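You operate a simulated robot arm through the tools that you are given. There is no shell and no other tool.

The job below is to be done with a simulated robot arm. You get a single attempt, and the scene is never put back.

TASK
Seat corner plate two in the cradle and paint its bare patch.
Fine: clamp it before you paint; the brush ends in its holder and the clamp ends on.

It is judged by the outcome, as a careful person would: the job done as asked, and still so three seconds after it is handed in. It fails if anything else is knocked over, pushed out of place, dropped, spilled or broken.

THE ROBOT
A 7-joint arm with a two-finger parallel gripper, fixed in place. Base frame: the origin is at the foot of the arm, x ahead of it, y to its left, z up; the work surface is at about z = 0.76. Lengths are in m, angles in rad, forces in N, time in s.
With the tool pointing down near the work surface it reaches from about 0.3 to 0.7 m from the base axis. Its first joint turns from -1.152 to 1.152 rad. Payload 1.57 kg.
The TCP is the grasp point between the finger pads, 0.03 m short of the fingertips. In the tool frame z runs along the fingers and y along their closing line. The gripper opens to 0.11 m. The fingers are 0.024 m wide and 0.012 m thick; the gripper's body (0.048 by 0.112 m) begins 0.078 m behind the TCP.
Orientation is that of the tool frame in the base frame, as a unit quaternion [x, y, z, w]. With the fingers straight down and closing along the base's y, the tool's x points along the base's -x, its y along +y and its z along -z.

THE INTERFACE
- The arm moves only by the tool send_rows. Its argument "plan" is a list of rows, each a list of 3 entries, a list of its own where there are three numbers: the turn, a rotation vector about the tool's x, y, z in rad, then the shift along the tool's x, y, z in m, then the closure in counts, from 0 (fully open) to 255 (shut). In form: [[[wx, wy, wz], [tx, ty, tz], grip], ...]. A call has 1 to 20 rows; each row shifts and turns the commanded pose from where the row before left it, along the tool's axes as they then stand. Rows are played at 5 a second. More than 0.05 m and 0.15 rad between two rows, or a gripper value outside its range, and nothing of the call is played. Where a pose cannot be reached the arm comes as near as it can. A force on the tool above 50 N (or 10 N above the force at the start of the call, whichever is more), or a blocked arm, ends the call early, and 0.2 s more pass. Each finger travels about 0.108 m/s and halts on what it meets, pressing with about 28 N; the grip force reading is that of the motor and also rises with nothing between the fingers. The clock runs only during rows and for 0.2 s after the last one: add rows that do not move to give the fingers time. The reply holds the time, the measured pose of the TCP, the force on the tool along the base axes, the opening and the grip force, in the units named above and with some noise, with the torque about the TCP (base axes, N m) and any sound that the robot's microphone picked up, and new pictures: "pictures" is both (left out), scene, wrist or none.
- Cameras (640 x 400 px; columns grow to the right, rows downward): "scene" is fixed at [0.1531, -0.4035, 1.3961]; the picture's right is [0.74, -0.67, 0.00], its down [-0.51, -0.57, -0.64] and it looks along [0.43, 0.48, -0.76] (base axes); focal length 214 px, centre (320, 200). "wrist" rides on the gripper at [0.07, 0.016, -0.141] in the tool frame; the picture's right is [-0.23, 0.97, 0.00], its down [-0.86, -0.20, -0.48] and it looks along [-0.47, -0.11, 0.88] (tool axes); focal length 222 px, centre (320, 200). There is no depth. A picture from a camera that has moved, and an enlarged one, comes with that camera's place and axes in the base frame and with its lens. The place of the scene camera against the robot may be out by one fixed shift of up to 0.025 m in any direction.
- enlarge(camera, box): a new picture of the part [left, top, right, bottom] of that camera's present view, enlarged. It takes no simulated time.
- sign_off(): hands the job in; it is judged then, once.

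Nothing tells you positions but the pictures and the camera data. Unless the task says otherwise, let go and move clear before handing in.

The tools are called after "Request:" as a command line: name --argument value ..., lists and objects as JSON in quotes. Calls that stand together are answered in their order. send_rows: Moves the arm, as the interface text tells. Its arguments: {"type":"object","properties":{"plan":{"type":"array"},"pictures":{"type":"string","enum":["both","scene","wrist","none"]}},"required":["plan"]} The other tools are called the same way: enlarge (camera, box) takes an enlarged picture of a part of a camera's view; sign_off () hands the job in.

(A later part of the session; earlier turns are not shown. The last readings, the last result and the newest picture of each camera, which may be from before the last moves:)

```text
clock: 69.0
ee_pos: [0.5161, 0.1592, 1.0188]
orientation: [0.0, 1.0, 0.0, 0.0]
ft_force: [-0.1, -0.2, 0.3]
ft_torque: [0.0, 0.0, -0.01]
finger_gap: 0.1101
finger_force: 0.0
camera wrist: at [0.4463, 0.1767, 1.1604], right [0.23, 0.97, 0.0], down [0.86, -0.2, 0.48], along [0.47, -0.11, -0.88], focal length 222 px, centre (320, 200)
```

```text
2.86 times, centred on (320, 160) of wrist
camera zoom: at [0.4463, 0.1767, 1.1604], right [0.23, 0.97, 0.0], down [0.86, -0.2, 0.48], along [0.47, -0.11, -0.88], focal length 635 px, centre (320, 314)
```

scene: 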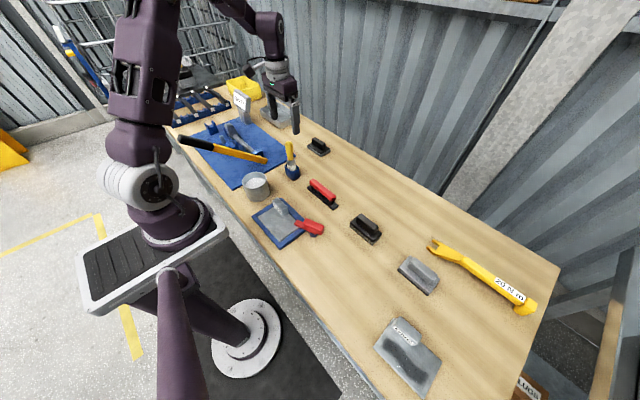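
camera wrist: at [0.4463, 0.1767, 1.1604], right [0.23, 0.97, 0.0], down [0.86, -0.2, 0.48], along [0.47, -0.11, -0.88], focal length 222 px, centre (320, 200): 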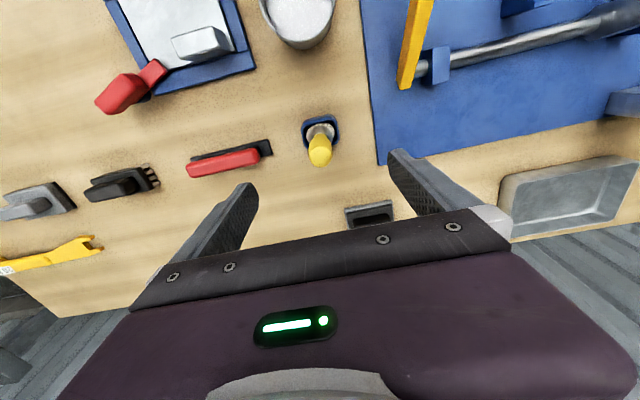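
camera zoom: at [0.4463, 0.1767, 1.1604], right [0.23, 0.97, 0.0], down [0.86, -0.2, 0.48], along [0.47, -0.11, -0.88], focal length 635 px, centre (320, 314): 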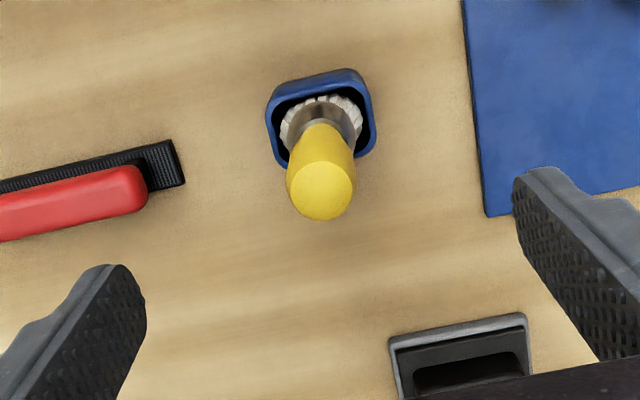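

Brush axis refined to (0.519, 0.160). Descending with open fingers around the handle.

Request:
send_rows --plan '[[[0, 0, 0], [-0.003, 0.001, 0.04], 0], [[0, 0, 0], [0, 0, 0.04], 0], [[0, 0, 0], [0, 0, 0.035], 0], [[0, 0, 0], [0, 0, 0.019], 0], [[0, 0, 0], [0, 0, 0], 0]]' --pictures "both"

Request:
enlarge --camera "wrist" --box '[220, 100, 420, 230]'

Request:
enlarge --camera "scene" --box '[260, 120, 330, 190]'

```text
clock: 70.2
ee_pos: [0.5175, 0.16, 0.8859]
orientation: [0.0, 1.0, 0.0, 0.0]
ft_force: [0.7, 0.9, 0.8]
ft_torque: [0.0, -0.02, -0.03]
finger_gap: 0.1102
finger_force: 0.1
camera wrist: at [0.4481, 0.1764, 1.0268], right [0.23, 0.97, 0.0], down [0.86, -0.2, 0.48], along [0.47, -0.11, -0.88], focal length 222 px, centre (320, 200)
```

scene: 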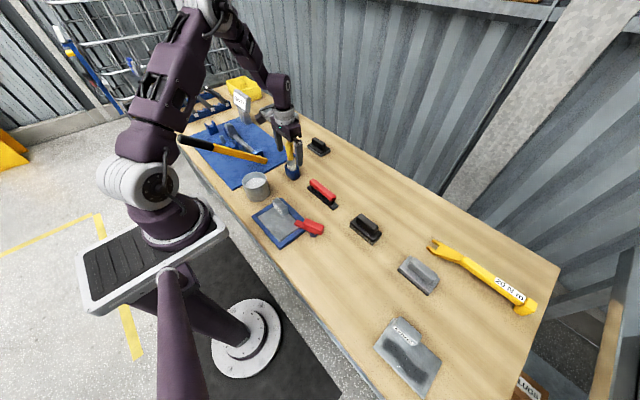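
wrist: 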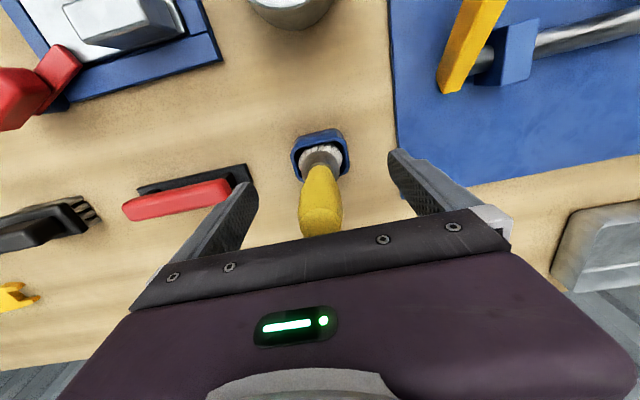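

```text
3.08 times, centred on (320, 165) of wrist
camera zoom: at [0.4481, 0.1764, 1.0268], right [0.23, 0.97, 0.0], down [0.86, -0.2, 0.48], along [0.47, -0.11, -0.88], focal length 684 px, centre (320, 308)
```

zoom: 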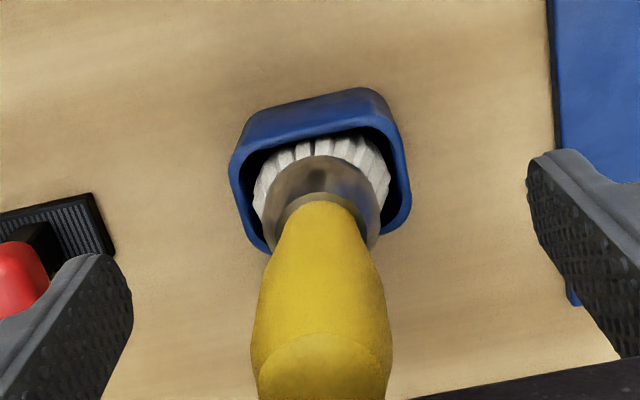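

```text
5.71 times, centred on (295, 155) of scene
camera zoom: at [0.1531, -0.4035, 1.3961], right [0.74, -0.67, 0.0], down [-0.51, -0.57, -0.64], along [0.43, 0.48, -0.76], focal length 1226 px, centre (463, 457)
```

zoom: 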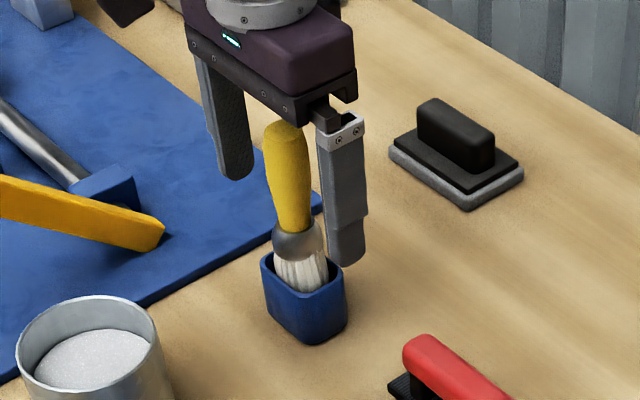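

Fingers straddle the handle with the palm clear above it. Closing.

Request:
send_rows --plan '[[[0, 0, 0], [0, 0, 0], 150], [[0, 0, 0], [0, 0, 0], 180], [[0, 0, 0], [0, 0, 0], 210], [[0, 0, 0], [0, 0, 0], 255], [[0, 0, 0], [0, 0, 0], 255], [[0, 0, 0], [0, 0, 0], 255]]' --pictures "wrist"

Request:
enlarge --camera "scene" --box '[260, 120, 330, 190]'

```text
clock: 71.6
ee_pos: [0.5185, 0.1608, 0.8862]
orientation: [0.0, 1.0, 0.001, 0.0]
ft_force: [-0.6, -0.2, 0.6]
ft_torque: [-0.01, -0.01, 0.01]
finger_gap: 0.0276
finger_force: 27.7
camera wrist: at [0.4482, 0.1764, 1.0271], right [0.23, 0.97, 0.0], down [0.86, -0.2, 0.48], along [0.47, -0.11, -0.88], focal length 222 px, centre (320, 200)
```

wrist: 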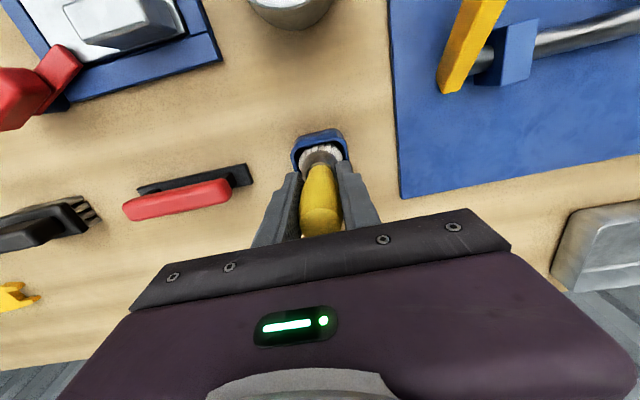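

```text
5.71 times, centred on (295, 155) of scene
camera zoom: at [0.1531, -0.4035, 1.3961], right [0.74, -0.67, 0.0], down [-0.51, -0.57, -0.64], along [0.43, 0.48, -0.76], focal length 1226 px, centre (463, 457)
```

zoom: 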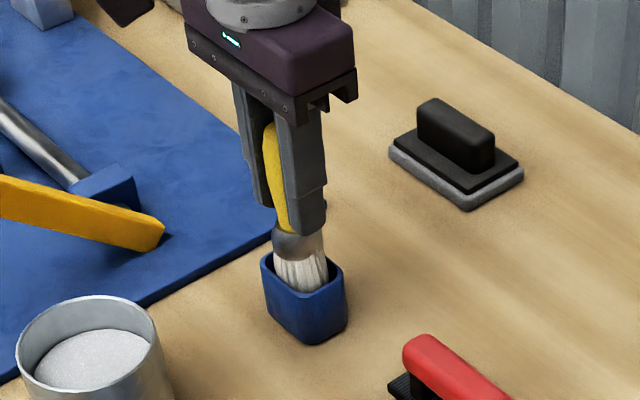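

Brush gripped (27.6 mm gap). I'll remember this pose for the return and lift straight out.

Request:
send_rows --plan '[[[0, 0, 0], [0, 0, -0.01], 255], [[0, 0, 0], [0, 0, -0.02], 255], [[0, 0, 0], [0, 0, -0.04], 255], [[0, 0, 0], [0, 0, -0.04], 255], [[0, 0, 0], [0, 0, -0.02], 255], [[0, 0, 0], [0, 0, 0], 255]]' --pictures "both"

Request:
enlarge --camera "scene" --box '[245, 100, 325, 200]'

Request:
enlarge --camera "wrist" --box '[240, 80, 400, 240]'

```text
clock: 73.0
ee_pos: [0.521, 0.1615, 1.0179]
orientation: [0.0, 1.0, 0.0, -0.001]
ft_force: [-0.4, -0.4, -0.2]
ft_torque: [0.02, -0.01, -0.02]
finger_gap: 0.0273
finger_force: 27.5
camera wrist: at [0.4504, 0.1772, 1.1591], right [0.23, 0.97, 0.0], down [0.86, -0.2, 0.48], along [0.47, -0.11, -0.88], focal length 222 px, centre (320, 200)
```

scene: 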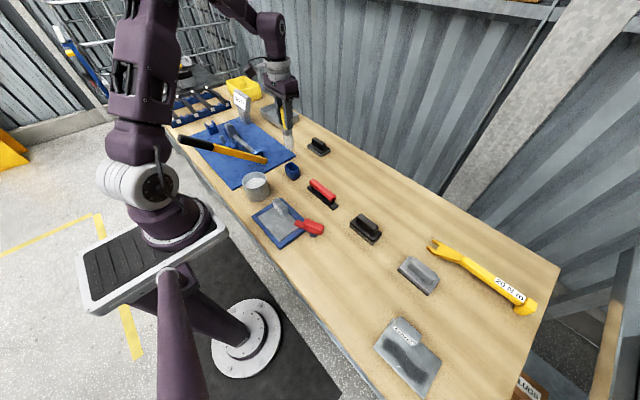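
wrist: 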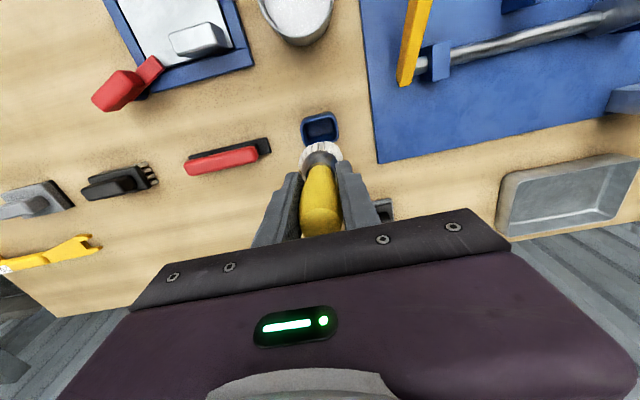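

```text
4.00 times, centred on (285, 150) of scene
camera zoom: at [0.1531, -0.4035, 1.3961], right [0.74, -0.67, 0.0], down [-0.51, -0.57, -0.64], along [0.43, 0.48, -0.76], focal length 858 px, centre (460, 400)
```

zoom: 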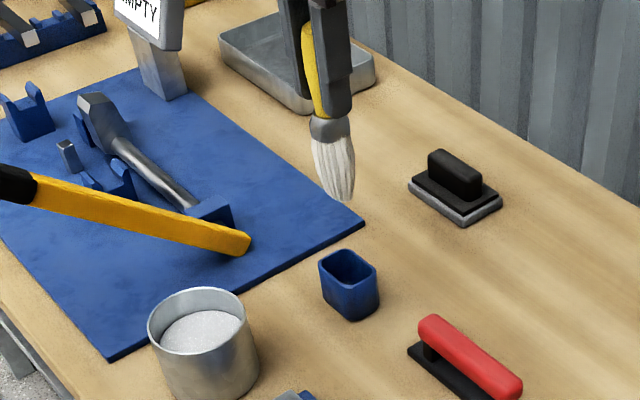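

```text
2.50 times, centred on (320, 160) of wrist
camera zoom: at [0.4504, 0.1772, 1.1591], right [0.23, 0.97, 0.0], down [0.86, -0.2, 0.48], along [0.47, -0.11, -0.88], focal length 555 px, centre (320, 300)
```

zoom: 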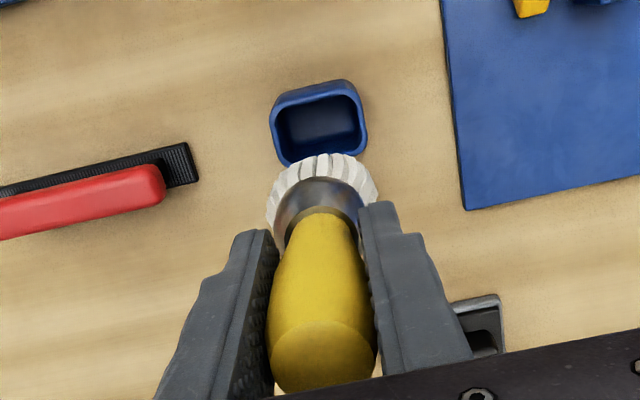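

The brush is up; its tip sits about 12 cm below the TCP. Moving over the pot.

Request:
send_rows --plan '[[[0, 0, 0], [0.041, 0.0017, 0], 255], [[0, 0, 0], [0.041, 0.0017, 0], 255], [[0, 0, 0], [0.041, 0.0018, 0], 255], [[0, 0, 0], [0.041, 0.0018, 0], 255], [[0, 0, 0], [0, 0, 0], 255]]' --pictures "both"

Request:
enlarge --camera "scene" --box '[220, 120, 300, 210]'

Request:
enlarge --camera "wrist" --box '[240, 80, 400, 240]'

```text
clock: 74.2
ee_pos: [0.3558, 0.1673, 1.0175]
orientation: [0.0, 1.0, 0.0, 0.0]
ft_force: [-0.1, 0.2, -0.9]
ft_torque: [0.01, 0.01, 0.01]
finger_gap: 0.0276
finger_force: 28.2
camera wrist: at [0.2863, 0.1835, 1.1587], right [0.23, 0.97, 0.0], down [0.85, -0.2, 0.48], along [0.47, -0.11, -0.88], focal length 222 px, centre (320, 200)
```

scene: 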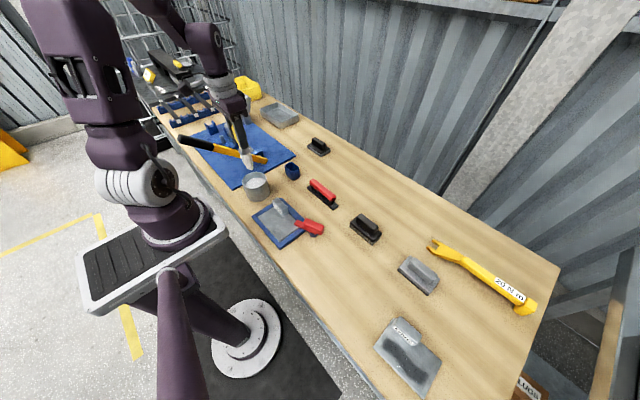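
wrist: 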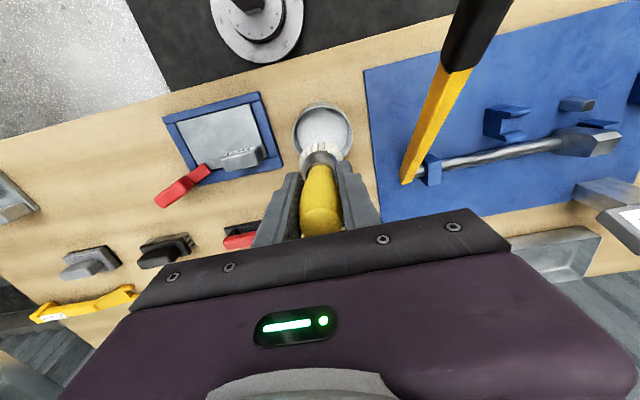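

```text
4.44 times, centred on (260, 165) of scene
camera zoom: at [0.1531, -0.4035, 1.3961], right [0.74, -0.67, 0.0], down [-0.51, -0.57, -0.64], along [0.43, 0.48, -0.76], focal length 953 px, centre (587, 356)
```

zoom: 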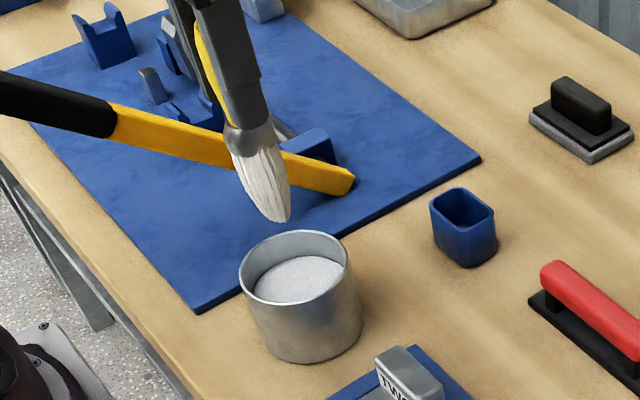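

```text
2.50 times, centred on (320, 160) of wrist
camera zoom: at [0.2863, 0.1835, 1.1587], right [0.23, 0.97, 0.0], down [0.85, -0.2, 0.48], along [0.47, -0.11, -0.88], focal length 555 px, centre (320, 300)
```

zoom: 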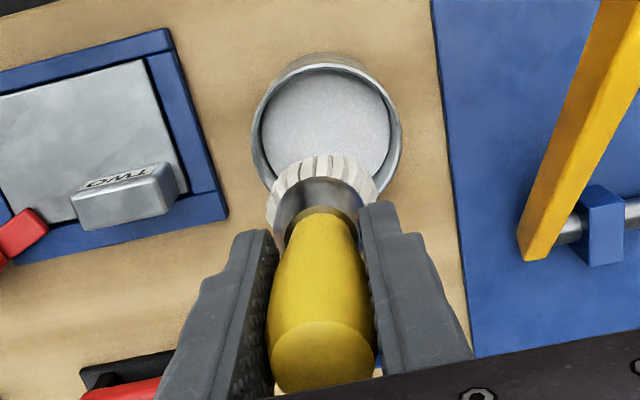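

Brush tip is above the pot's opening. I'll nudge +3 mm in y to its centre and lower toward the paint surface in stages.

Request:
send_rows --plan '[[[0, 0, 0], [0.001, 0.003, 0.02], 255], [[0, 0, 0], [0, 0, 0.025], 255], [[0, 0, 0], [0, 0, 0.02], 255], [[0, 0, 0], [0, 0, 0], 255]]' --pictures "both"

Request:
enlarge --camera "scene" --box '[230, 140, 290, 210]'

Request:
enlarge --camera "wrist" --box '[240, 80, 400, 240]'

```text
clock: 75.2
ee_pos: [0.3548, 0.1697, 0.9512]
orientation: [0.0, 1.0, -0.001, 0.0]
ft_force: [0.0, 0.7, 0.0]
ft_torque: [0.0, 0.03, -0.06]
finger_gap: 0.0275
finger_force: 27.9
camera wrist: at [0.2852, 0.1862, 1.0926], right [0.23, 0.97, 0.0], down [0.86, -0.2, 0.48], along [0.47, -0.11, -0.88], focal length 222 px, centre (320, 200)
```

scene: 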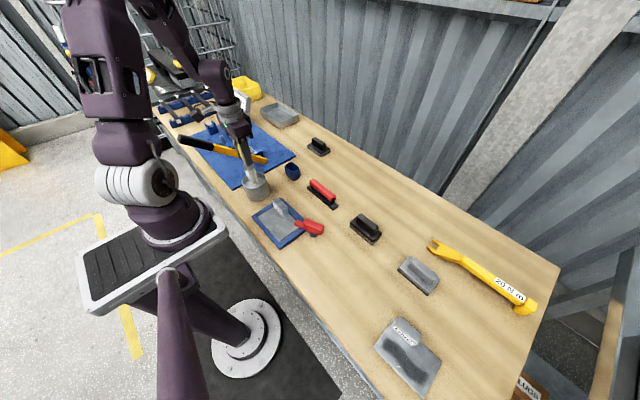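
wrist: 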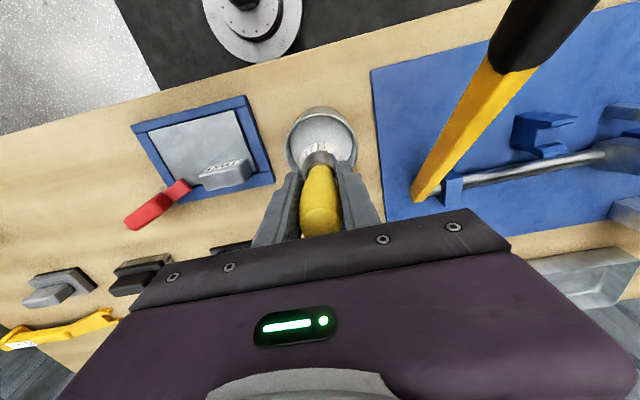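

```text
5.71 times, centred on (260, 175) of scene
camera zoom: at [0.1531, -0.4035, 1.3961], right [0.74, -0.67, 0.0], down [-0.51, -0.57, -0.64], along [0.43, 0.48, -0.76], focal length 1226 px, centre (663, 343)
```

zoom: 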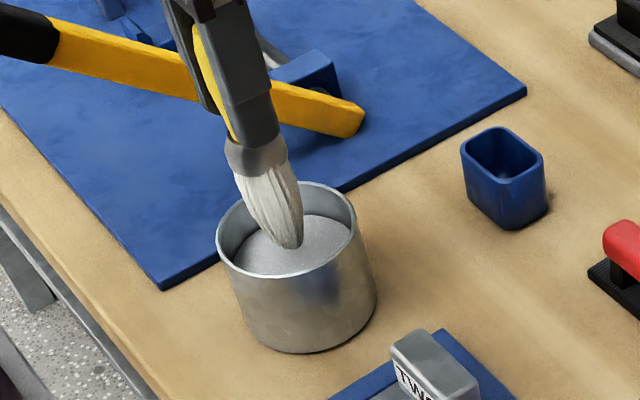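

```text
2.50 times, centred on (320, 160) of wrist
camera zoom: at [0.2852, 0.1862, 1.0926], right [0.23, 0.97, 0.0], down [0.86, -0.2, 0.48], along [0.47, -0.11, -0.88], focal length 555 px, centre (320, 300)
```

zoom: 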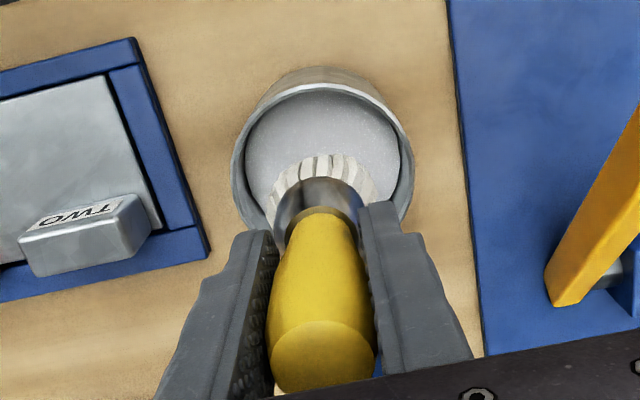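

The bristles are inside the rim and centred. Dipping another 2 cm.

Request:
send_rows --plan '[[[0, 0, 0], [0, 0, 0.008], 255], [[0, 0, 0], [0, 0, 0.008], 255], [[0, 0, 0], [0, 0, 0.006], 255], [[0, 0, 0], [0, 0, 0], 255]]' --pictures "none"

Request:
enlarge --camera "scene" --box '[230, 140, 290, 210]'

```text
clock: 76.2
ee_pos: [0.3546, 0.1705, 0.9295]
orientation: [0.0, 1.0, 0.001, 0.0]
ft_force: [-0.2, 0.3, 0.0]
ft_torque: [0.01, 0.01, -0.03]
finger_gap: 0.0277
finger_force: 27.8
```

```text
5.71 times, centred on (260, 175) of scene
camera zoom: at [0.1531, -0.4035, 1.3961], right [0.74, -0.67, 0.0], down [-0.51, -0.57, -0.64], along [0.43, 0.48, -0.76], focal length 1226 px, centre (663, 343)
```

zoom: 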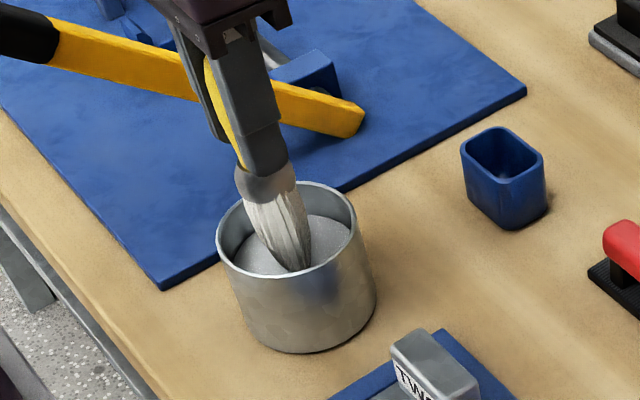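

The bristle tip still looks fully visible, so it isn't in the paint yet. Lowering further in small steps.

Request:
send_rows --plan '[[[0, 0, 0], [0, 0, 0.006], 255], [[0, 0, 0], [0, 0, 0.006], 255], [[0, 0, 0], [0, 0, 0], 255]]' --pictures "wrist"

Request:
enlarge --camera "scene" --box '[230, 150, 290, 205]'

Request:
enlarge --camera "wrist" --box '[270, 80, 370, 180]'

```text
clock: 77.0
ee_pos: [0.3539, 0.1685, 0.9172]
orientation: [0.0, 1.0, 0.0, -0.001]
ft_force: [0.7, -0.4, -0.8]
ft_torque: [0.0, -0.03, 0.01]
finger_gap: 0.0276
finger_force: 27.8
camera wrist: at [0.2853, 0.1854, 1.0591], right [0.23, 0.97, 0.0], down [0.86, -0.2, 0.48], along [0.47, -0.11, -0.88], focal length 222 px, centre (320, 200)
```

wrist: 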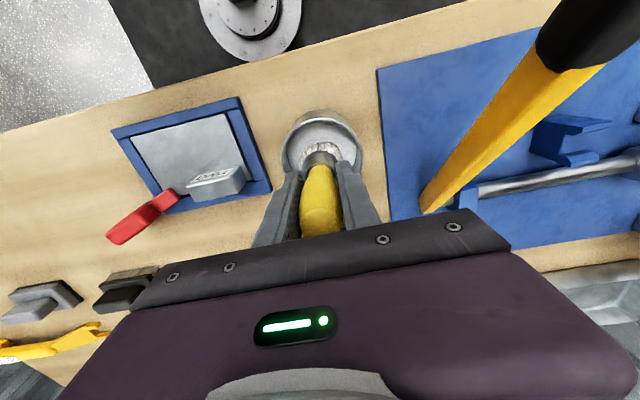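

```text
7.27 times, centred on (260, 178) of scene
camera zoom: at [0.1531, -0.4035, 1.3961], right [0.74, -0.67, 0.0], down [-0.51, -0.57, -0.64], along [0.43, 0.48, -0.76], focal length 1560 px, centre (756, 364)
```

zoom: 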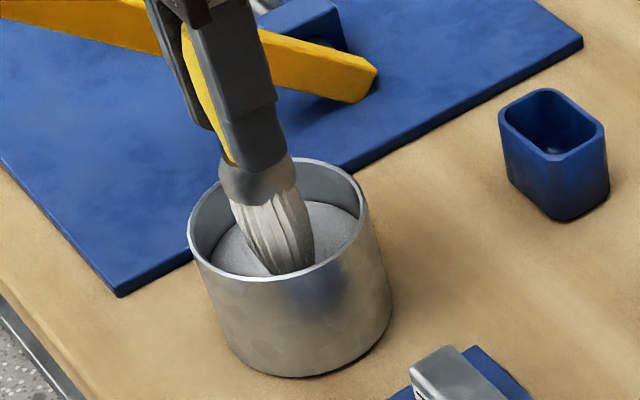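

```text
4.00 times, centred on (320, 130) of wrist
camera zoom: at [0.2853, 0.1854, 1.0591], right [0.23, 0.97, 0.0], down [0.86, -0.2, 0.48], along [0.47, -0.11, -0.88], focal length 888 px, centre (320, 480)
```

zoom: 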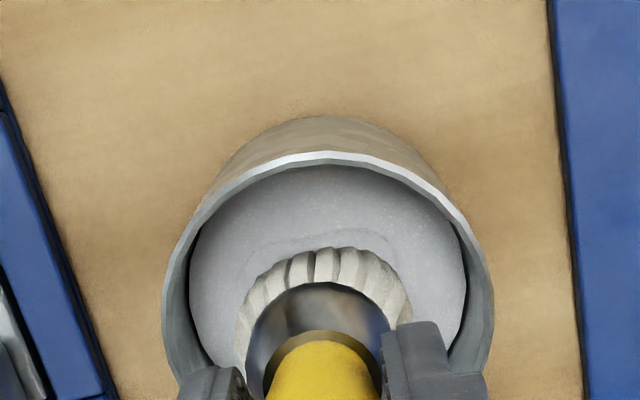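

The bristles now seem to reach the paint. One more centimetre to load well, then hold briefly.

Request:
send_rows --plan '[[[0, 0, 0], [0, 0, 0.005], 255], [[0, 0, 0], [0, 0, 0.005], 255], [[0, 0, 0], [0, 0, 0], 255], [[0, 0, 0], [0, 0, 0], 255], [[0, 0, 0], [0, 0, 0], 255]]' --pictures "none"

Request:
enlarge --camera "scene" --box '[230, 150, 290, 205]'

Request:
enlarge --camera "wrist" --box '[270, 80, 370, 180]'

```text
clock: 78.2
ee_pos: [0.3545, 0.1696, 0.9087]
orientation: [0.0, 1.0, -0.001, 0.0]
ft_force: [1.3, -0.3, 0.0]
ft_torque: [-0.02, -0.02, -0.01]
finger_gap: 0.0275
finger_force: 28.1
```

```text
7.27 times, centred on (260, 178) of scene
camera zoom: at [0.1531, -0.4035, 1.3961], right [0.74, -0.67, 0.0], down [-0.51, -0.57, -0.64], along [0.43, 0.48, -0.76], focal length 1560 px, centre (756, 364)
```

zoom: 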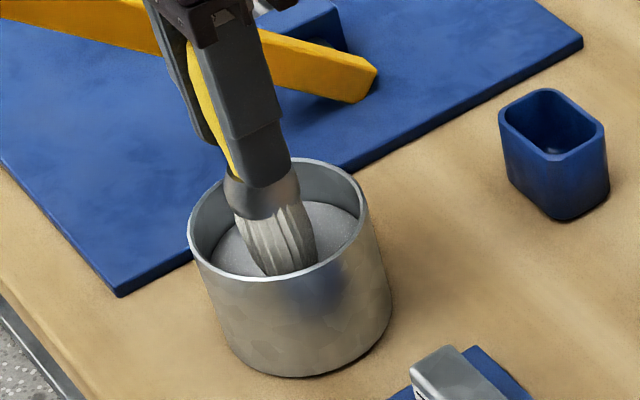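

```text
4.00 times, centred on (320, 130) of wrist
camera zoom: at [0.2851, 0.1857, 1.0494], right [0.23, 0.97, 0.0], down [0.86, -0.2, 0.48], along [0.47, -0.11, -0.88], focal length 888 px, centre (320, 480)
```

zoom: 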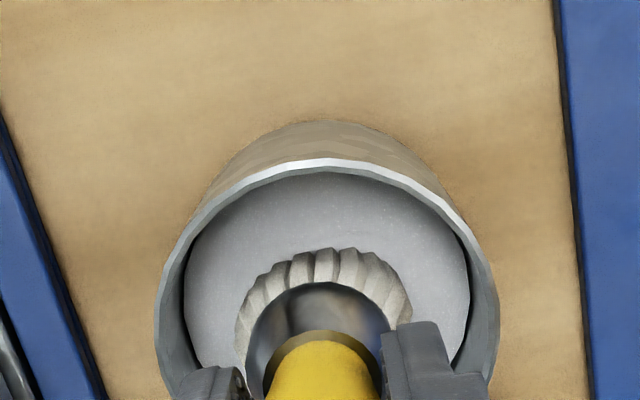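

The bristles look greyer now, likely loaded. Lifting out to check.

Request:
send_rows --plan '[[[0, 0, 0], [0, 0, -0.02], 255], [[0, 0, 0], [0, 0, -0.03], 255], [[0, 0, 0], [0, 0, -0.03], 255], [[0, 0, 0], [0, 0, -0.01], 255], [[0, 0, 0], [0, 0, 0], 255], [[0, 0, 0], [0, 0, 0], 255]]' --pictures "both"

Request:
enlarge --camera "scene" --box '[230, 130, 290, 205]'

```text
clock: 79.6
ee_pos: [0.354, 0.171, 0.9995]
orientation: [-0.001, 1.0, 0.0, 0.0]
ft_force: [0.0, 0.2, -0.4]
ft_torque: [-0.01, 0.02, 0.01]
finger_gap: 0.0275
finger_force: 28.2
camera wrist: at [0.2848, 0.1862, 1.1394], right [0.23, 0.97, 0.0], down [0.86, -0.2, 0.48], along [0.47, -0.11, -0.88], focal length 222 px, centre (320, 200)
```

scene: 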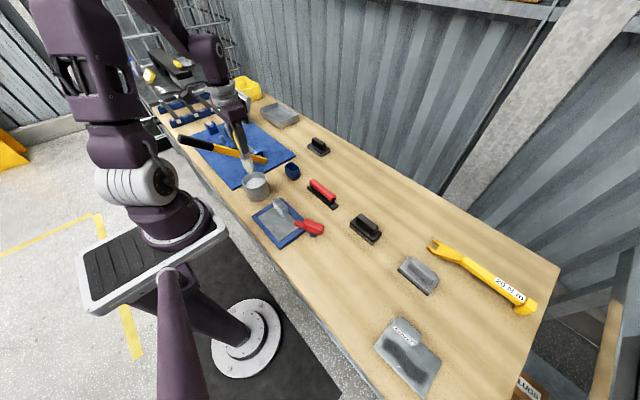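
wrist: 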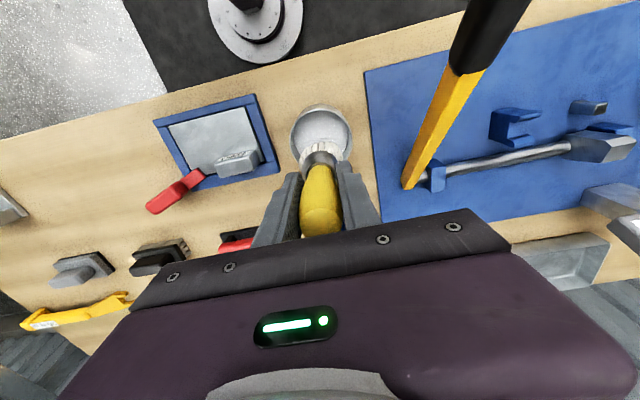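

```text
5.33 times, centred on (260, 168) of scene
camera zoom: at [0.1531, -0.4035, 1.3961], right [0.74, -0.67, 0.0], down [-0.51, -0.57, -0.64], along [0.43, 0.48, -0.76], focal length 1144 px, centre (640, 373)
```

zoom: 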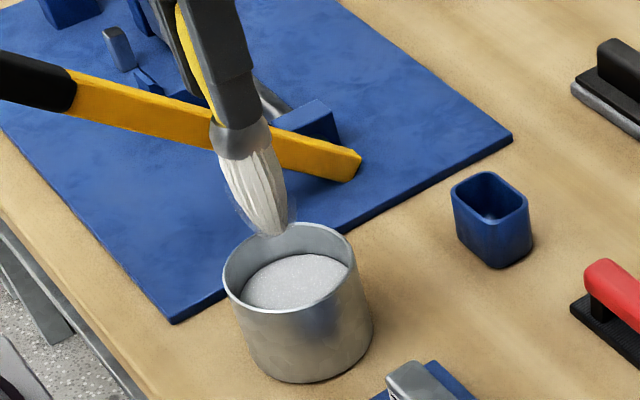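

Request:
enlarge --camera "scene" --box '[245, 145, 275, 180]'

Request:
enlarge --camera "wrist" --box '[280, 90, 360, 170]'

```text
11.43 times, centred on (260, 162) of scene
camera zoom: at [0.1531, -0.4035, 1.3961], right [0.74, -0.67, 0.0], down [-0.51, -0.57, -0.64], along [0.43, 0.48, -0.76], focal length 2451 px, centre (1006, 629)
```

zoom: 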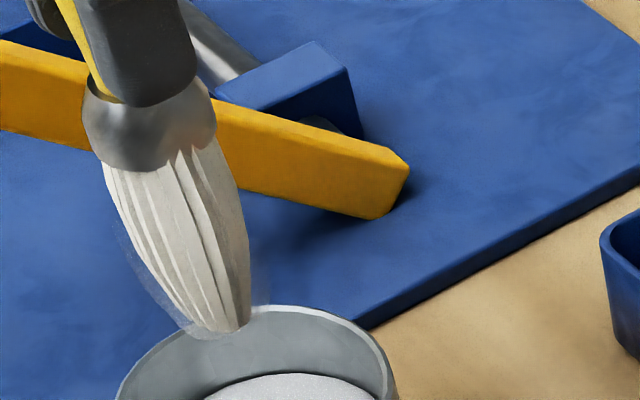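

```text
5.00 times, centred on (320, 130) of wrist
camera zoom: at [0.2848, 0.1862, 1.1394], right [0.23, 0.97, 0.0], down [0.86, -0.2, 0.48], along [0.47, -0.11, -0.88], focal length 1111 px, centre (320, 550)
```

zoom: 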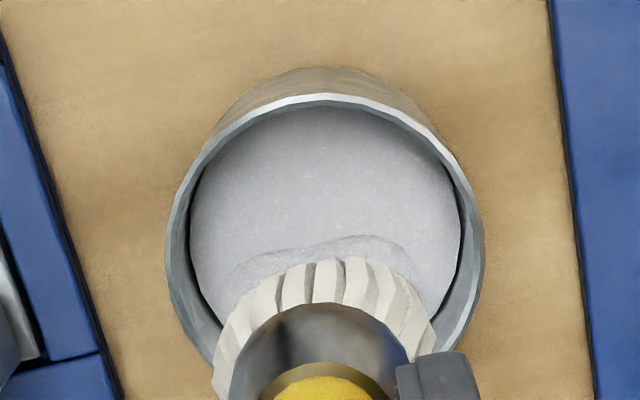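

A translucent wet film surrounds the bristles, so the brush is loaded. By plate ONE's example the patch is the strip centred about 29 mm from the −x edge, so on TWO that is x ≈ 0.3255, y from −0.046 to +0.048. Moving above its +y end.

Request:
send_rows --plan '[[[0, 0, 0], [0.0095, -0.0417, 0], 255], [[0, 0, 0], [0.0095, -0.0417, 0], 255], [[0, 0, 0], [0.0095, -0.0417, 0], 255], [[0, 0, 0], [0, 0, 0.03], 255], [[0, 0, 0], [0, 0, 0.03], 255], [[0, 0, 0], [0, 0, 0.025], 255], [[0, 0, 0], [0, 0, 0], 255]]' --pictures "both"

Request:
enlarge --camera "scene" --box '[240, 170, 320, 250]'

Request:
enlarge --camera "wrist" --box '[180, 60, 360, 200]'

```text
clock: 81.2
ee_pos: [0.3257, 0.0444, 0.9143]
orientation: [0.001, 1.0, 0.0, 0.0]
ft_force: [-0.8, 0.1, -0.1]
ft_torque: [-0.01, 0.0, 0.01]
finger_gap: 0.0274
finger_force: 28.0
camera wrist: at [0.2561, 0.0619, 1.0542], right [0.23, 0.97, 0.0], down [0.86, -0.2, 0.48], along [0.47, -0.11, -0.88], focal length 222 px, centre (320, 200)
```

scene: 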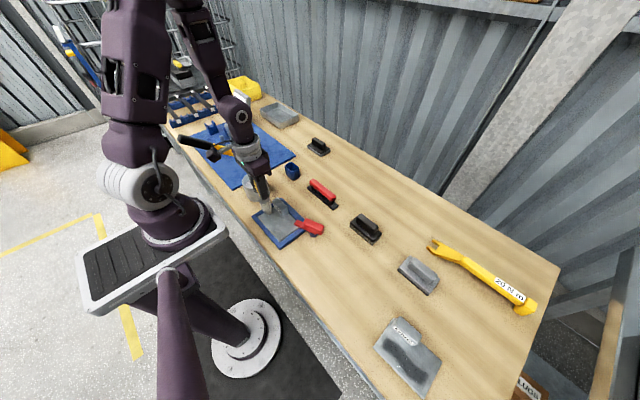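
wrist: 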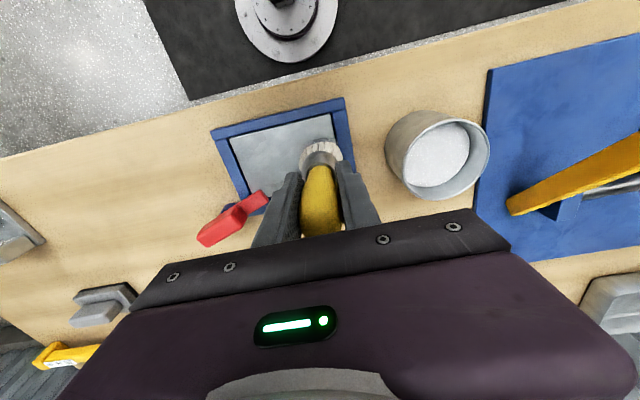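

```text
5.00 times, centred on (280, 210) of scene
camera zoom: at [0.1531, -0.4035, 1.3961], right [0.74, -0.67, 0.0], down [-0.51, -0.57, -0.64], along [0.43, 0.48, -0.76], focal length 1072 px, centre (520, 150)
```

zoom: 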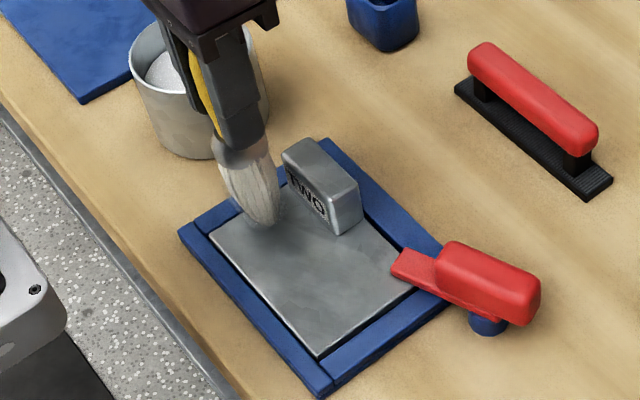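

```text
2.86 times, centred on (270, 130) of wrist
camera zoom: at [0.2561, 0.0619, 1.0542], right [0.23, 0.97, 0.0], down [0.86, -0.2, 0.48], along [0.47, -0.11, -0.88], focal length 635 px, centre (463, 400)
```

zoom: 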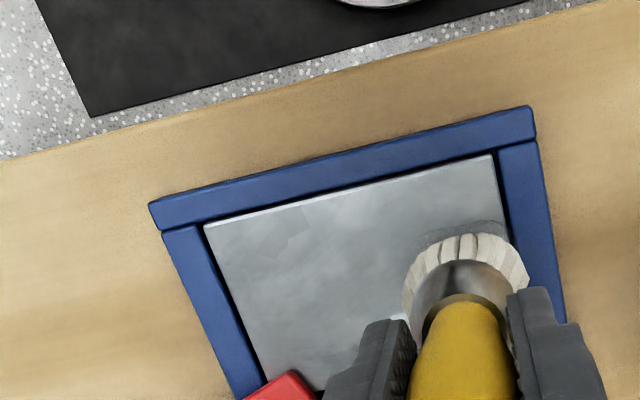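

The bristles hover about 1.5 cm above the plate's +y end. Lowering gently until they touch.

Request:
send_rows --plan '[[[0, 0, 0], [0, 0.001, 0.004], 255], [[0, 0, 0], [0, 0, 0.004], 255], [[0, 0, 0], [0, 0, 0.003], 255], [[0, 0, 0], [0, 0, 0], 255]]' --pictures "none"

Request:
enlarge --camera "scene" --box '[250, 185, 310, 240]'

Request:
enlarge --camera "wrist" --box '[220, 80, 360, 190]'

```text
clock: 82.2
ee_pos: [0.3251, 0.0459, 0.9025]
orientation: [0.0, 1.0, 0.0, 0.0]
ft_force: [0.3, -0.4, -0.5]
ft_torque: [-0.03, -0.02, -0.01]
finger_gap: 0.0275
finger_force: 27.9
```

```text
7.27 times, centred on (280, 212) of scene
camera zoom: at [0.1531, -0.4035, 1.3961], right [0.74, -0.67, 0.0], down [-0.51, -0.57, -0.64], along [0.43, 0.48, -0.76], focal length 1560 px, centre (611, 109)
```

zoom: 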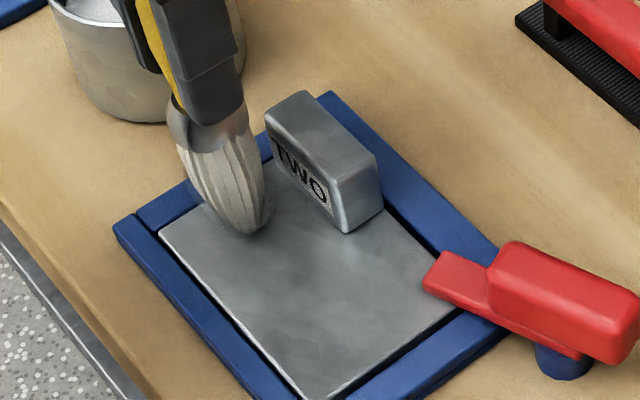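

```text
3.64 times, centred on (290, 135) of wrist
camera zoom: at [0.2562, 0.0624, 1.0433], right [0.23, 0.97, 0.0], down [0.86, -0.2, 0.48], along [0.47, -0.11, -0.88], focal length 808 px, centre (429, 436)
```

zoom: 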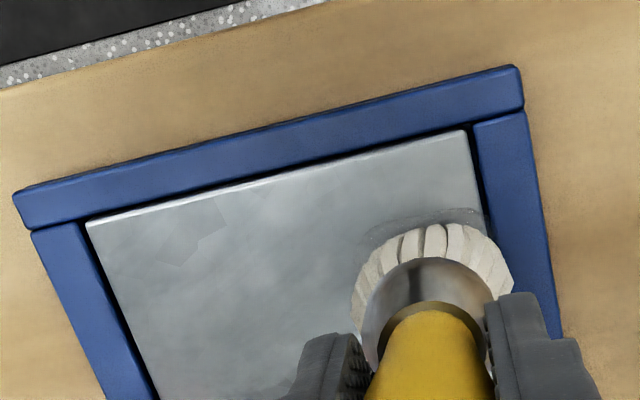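

Request:
send_rows --plan '[[[0, 0, 0], [0, 0, 0.002], 255], [[0, 0, 0], [0, 0, 0.002], 255], [[0, 0, 0], [0, 0, 0.002], 255], [[0, 0, 0], [0, 0, 0], 255]]' --pictures "none"

Request:
enlarge --camera "scene" --box '[250, 185, 310, 240]'

Request:
enlarge --camera "wrist" --box '[220, 80, 360, 190]'

```text
clock: 83.2
ee_pos: [0.3265, 0.0463, 0.8963]
orientation: [0.001, 1.0, 0.0, 0.0]
ft_force: [0.1, -0.7, 0.0]
ft_torque: [-0.01, 0.03, 0.01]
finger_gap: 0.0275
finger_force: 28.1
```

```text
7.27 times, centred on (280, 212) of scene
camera zoom: at [0.1531, -0.4035, 1.3961], right [0.74, -0.67, 0.0], down [-0.51, -0.57, -0.64], along [0.43, 0.48, -0.76], focal length 1560 px, centre (611, 109)
```

zoom: 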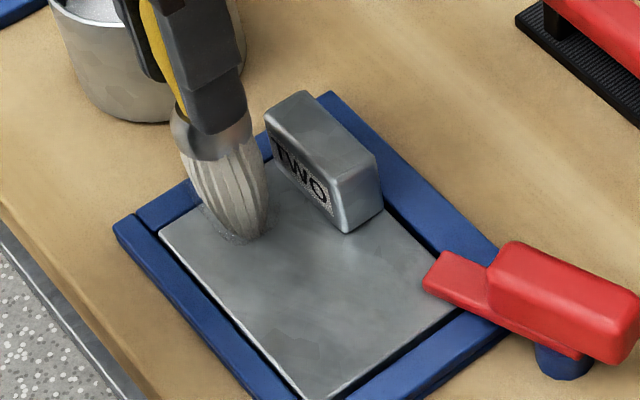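

```text
3.64 times, centred on (290, 135) of wrist
camera zoom: at [0.2566, 0.0621, 1.0374], right [0.23, 0.97, 0.0], down [0.86, -0.2, 0.48], along [0.47, -0.11, -0.88], focal length 808 px, centre (429, 436)
```

zoom: 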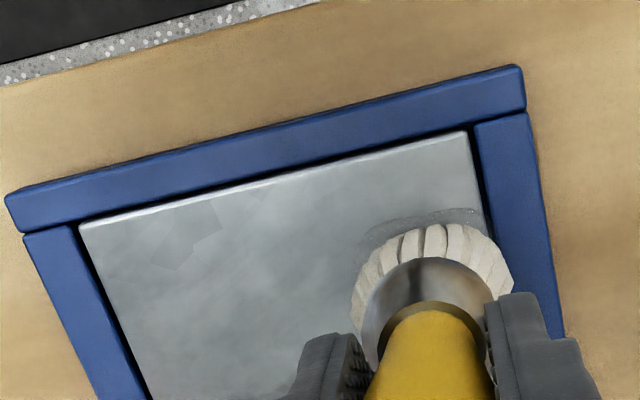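

The tip appears to be touching. I'll press 2 mm more and make a short stroke toward −y to see what it deposits.

Request:
send_rows --plan '[[[0, 0, 0], [0, 0, 0.002], 255], [[0, 0, 0], [0, -0.006, 0], 255], [[0, 0, 0], [0, -0.006, 0], 255], [[0, 0, 0], [0, -0.006, 0], 255], [[0, 0, 0], [0, -0.006, 0], 255], [[0, 0, 0], [0, 0, 0], 255]]' --pictures "none"

Request:
enlarge --camera "scene" --box '[250, 185, 310, 240]'

Request:
enlarge --camera "wrist" --box '[240, 80, 400, 200]'

```text
clock: 84.6
ee_pos: [0.3269, 0.0214, 0.8938]
orientation: [0.0, 1.0, 0.0, 0.0]
ft_force: [-0.3, 6.2, 19.9]
ft_torque: [0.6, -0.05, 0.05]
finger_gap: 0.0278
finger_force: 27.9
```

```text
7.27 times, centred on (280, 212) of scene
camera zoom: at [0.1529, -0.4034, 1.3962], right [0.74, -0.67, 0.0], down [-0.51, -0.57, -0.64], along [0.43, 0.48, -0.76], focal length 1560 px, centre (611, 109)
```

zoom: 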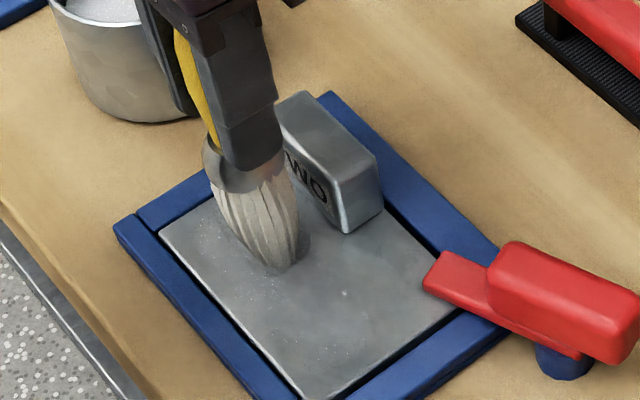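

```text
3.33 times, centred on (320, 140) of wrist
camera zoom: at [0.2573, 0.0378, 1.0347], right [0.23, 0.97, 0.0], down [0.86, -0.2, 0.48], along [0.47, -0.11, -0.88], focal length 740 px, centre (320, 400)
```

zoom: 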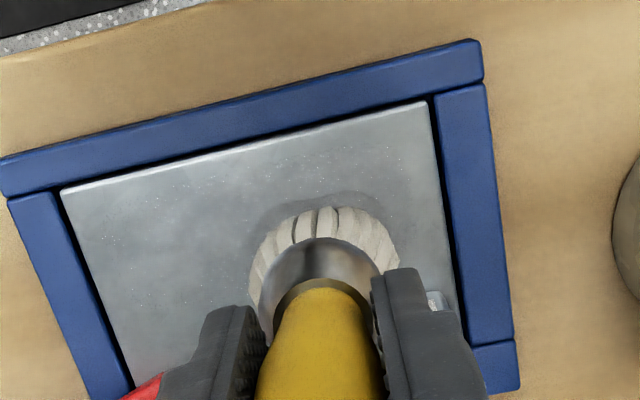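

Contact made (about 20 N) and specks like those on ONE have appeared over TWO's surface. I'll lift slightly and inspect the whole face.

Request:
send_rows --plan '[[[0, 0, 0], [0, 0, -0.02], 255], [[0, 0, 0], [0.01, 0.04, -0.03], 255], [[0, 0, 0], [0.01, 0.04, -0.01], 255], [[0, 0, 0], [0, 0, 0], 255]]' --pictures "both"

Request:
enlarge --camera "scene" --box '[250, 190, 310, 250]'

Request:
enlarge --camera "wrist" --box '[160, 90, 320, 200]'

```text
refused: row 2 steps farther than a row can; nothing moved
```

```text
6.67 times, centred on (280, 220) of scene
camera zoom: at [0.1529, -0.4034, 1.3962], right [0.74, -0.67, 0.0], down [-0.51, -0.57, -0.64], along [0.43, 0.48, -0.76], focal length 1430 px, centre (587, 67)
```

zoom: 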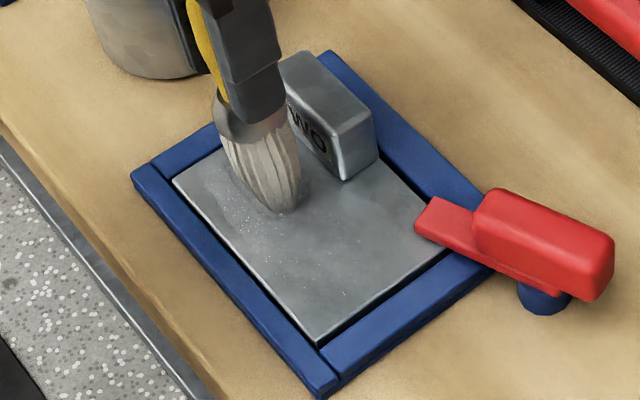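

```text
3.64 times, centred on (240, 145) of wrist
camera zoom: at [0.2573, 0.0378, 1.0347], right [0.23, 0.97, 0.0], down [0.86, -0.2, 0.48], along [0.47, -0.11, -0.88], focal length 808 px, centre (611, 400)
```

zoom: 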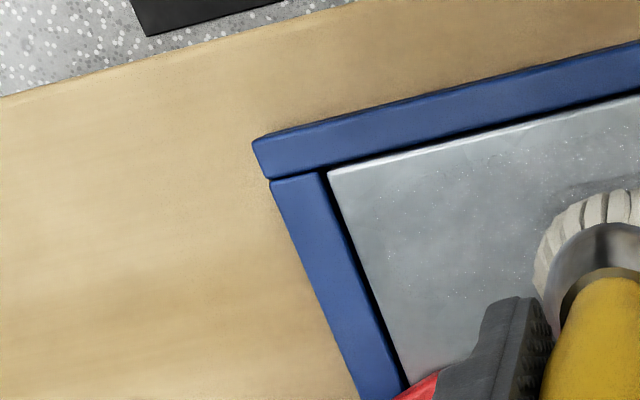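

Request:
send_rows --plan '[[[0, 0, 0], [0, 0, -0.02], 255], [[0, 0, 0], [0.005, 0.03, -0.03], 255], [[0, 0, 0], [0.005, 0.04, -0.01], 255], [[0, 0, 0], [0, 0, 0], 255]]' --pictures "both"

Request:
enlarge --camera "scene" --box '[250, 195, 310, 245]'

Request:
enlarge --camera "wrist" --box '[160, 90, 320, 200]'

```text
clock: 85.6
ee_pos: [0.3164, 0.0916, 0.9551]
orientation: [0.0, 1.0, -0.001, 0.0]
ft_force: [0.4, 0.1, 0.5]
ft_torque: [0.02, 0.01, -0.01]
finger_gap: 0.0275
finger_force: 28.5
camera wrist: at [0.2473, 0.1079, 1.0959], right [0.23, 0.97, 0.0], down [0.86, -0.2, 0.48], along [0.47, -0.11, -0.88], focal length 222 px, centre (320, 200)
```

scene: 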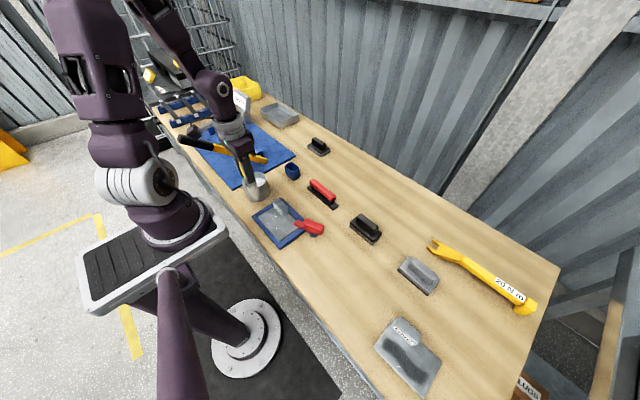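
wrist: 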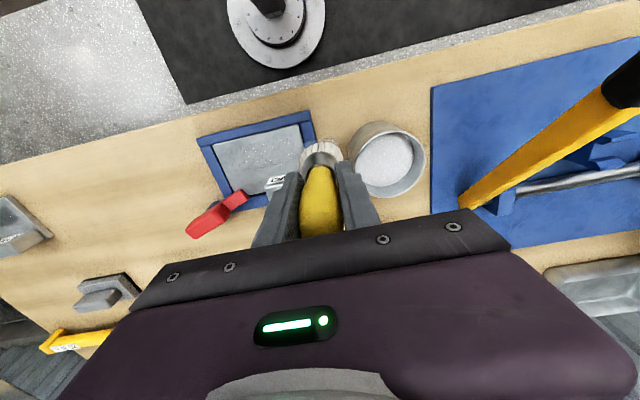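

```text
8.00 times, centred on (280, 220) of scene
camera zoom: at [0.1531, -0.4035, 1.3961], right [0.74, -0.67, 0.0], down [-0.51, -0.57, -0.64], along [0.43, 0.48, -0.76], focal length 1716 px, centre (640, 40)
```

zoom: 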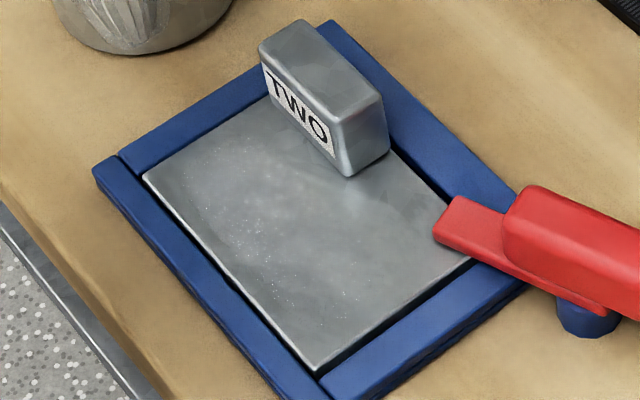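

```text
3.64 times, centred on (240, 145) of wrist
camera zoom: at [0.2473, 0.1079, 1.0959], right [0.23, 0.97, 0.0], down [0.86, -0.2, 0.48], along [0.47, -0.11, -0.88], focal length 808 px, centre (611, 400)
```

zoom: 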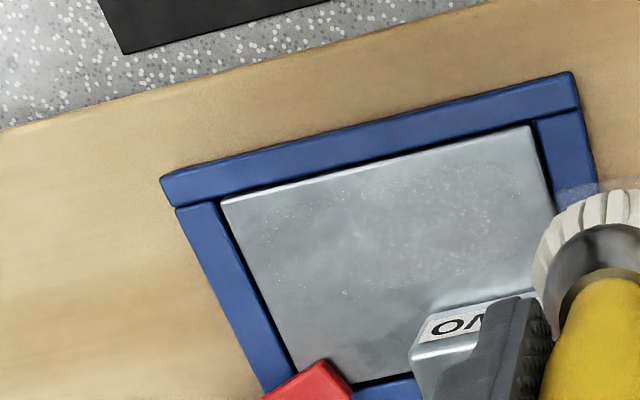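

Request:
enlarge --camera "wrist" --box '[215, 120, 300, 195]'

Request:
enlarge --camera "scene" --box '[258, 205, 298, 245]'

Request:
enlarge --camera "scene" --box '[375, 320, 440, 395]'

```text
5.33 times, centred on (258, 158) of wrist
camera zoom: at [0.2473, 0.1079, 1.0959], right [0.23, 0.97, 0.0], down [0.86, -0.2, 0.48], along [0.47, -0.11, -0.88], focal length 1185 px, centre (653, 427)
```

zoom: 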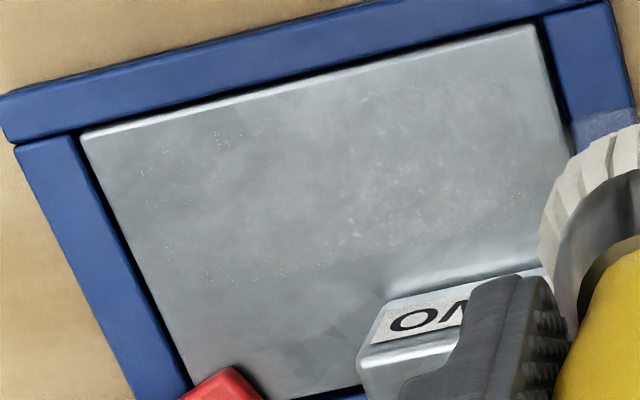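

```text
10.00 times, centred on (278, 225) of scene
camera zoom: at [0.1531, -0.4035, 1.3961], right [0.74, -0.67, 0.0], down [-0.51, -0.57, -0.64], along [0.43, 0.48, -0.76], focal length 2145 px, centre (740, -50)
```

zoom: 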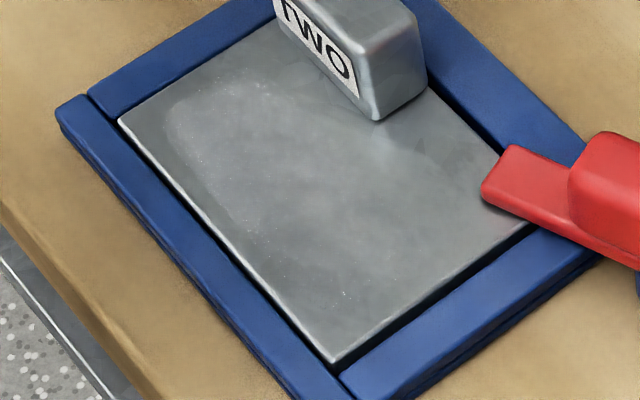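

```text
5.33 times, centred on (408, 358) of scene
camera zoom: at [0.1531, -0.4035, 1.3961], right [0.74, -0.67, 0.0], down [-0.51, -0.57, -0.64], along [0.43, 0.48, -0.76], focal length 1144 px, centre (-147, -640)
```

zoom: 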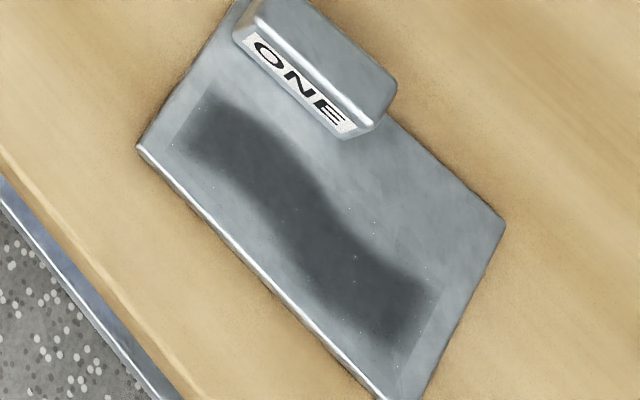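

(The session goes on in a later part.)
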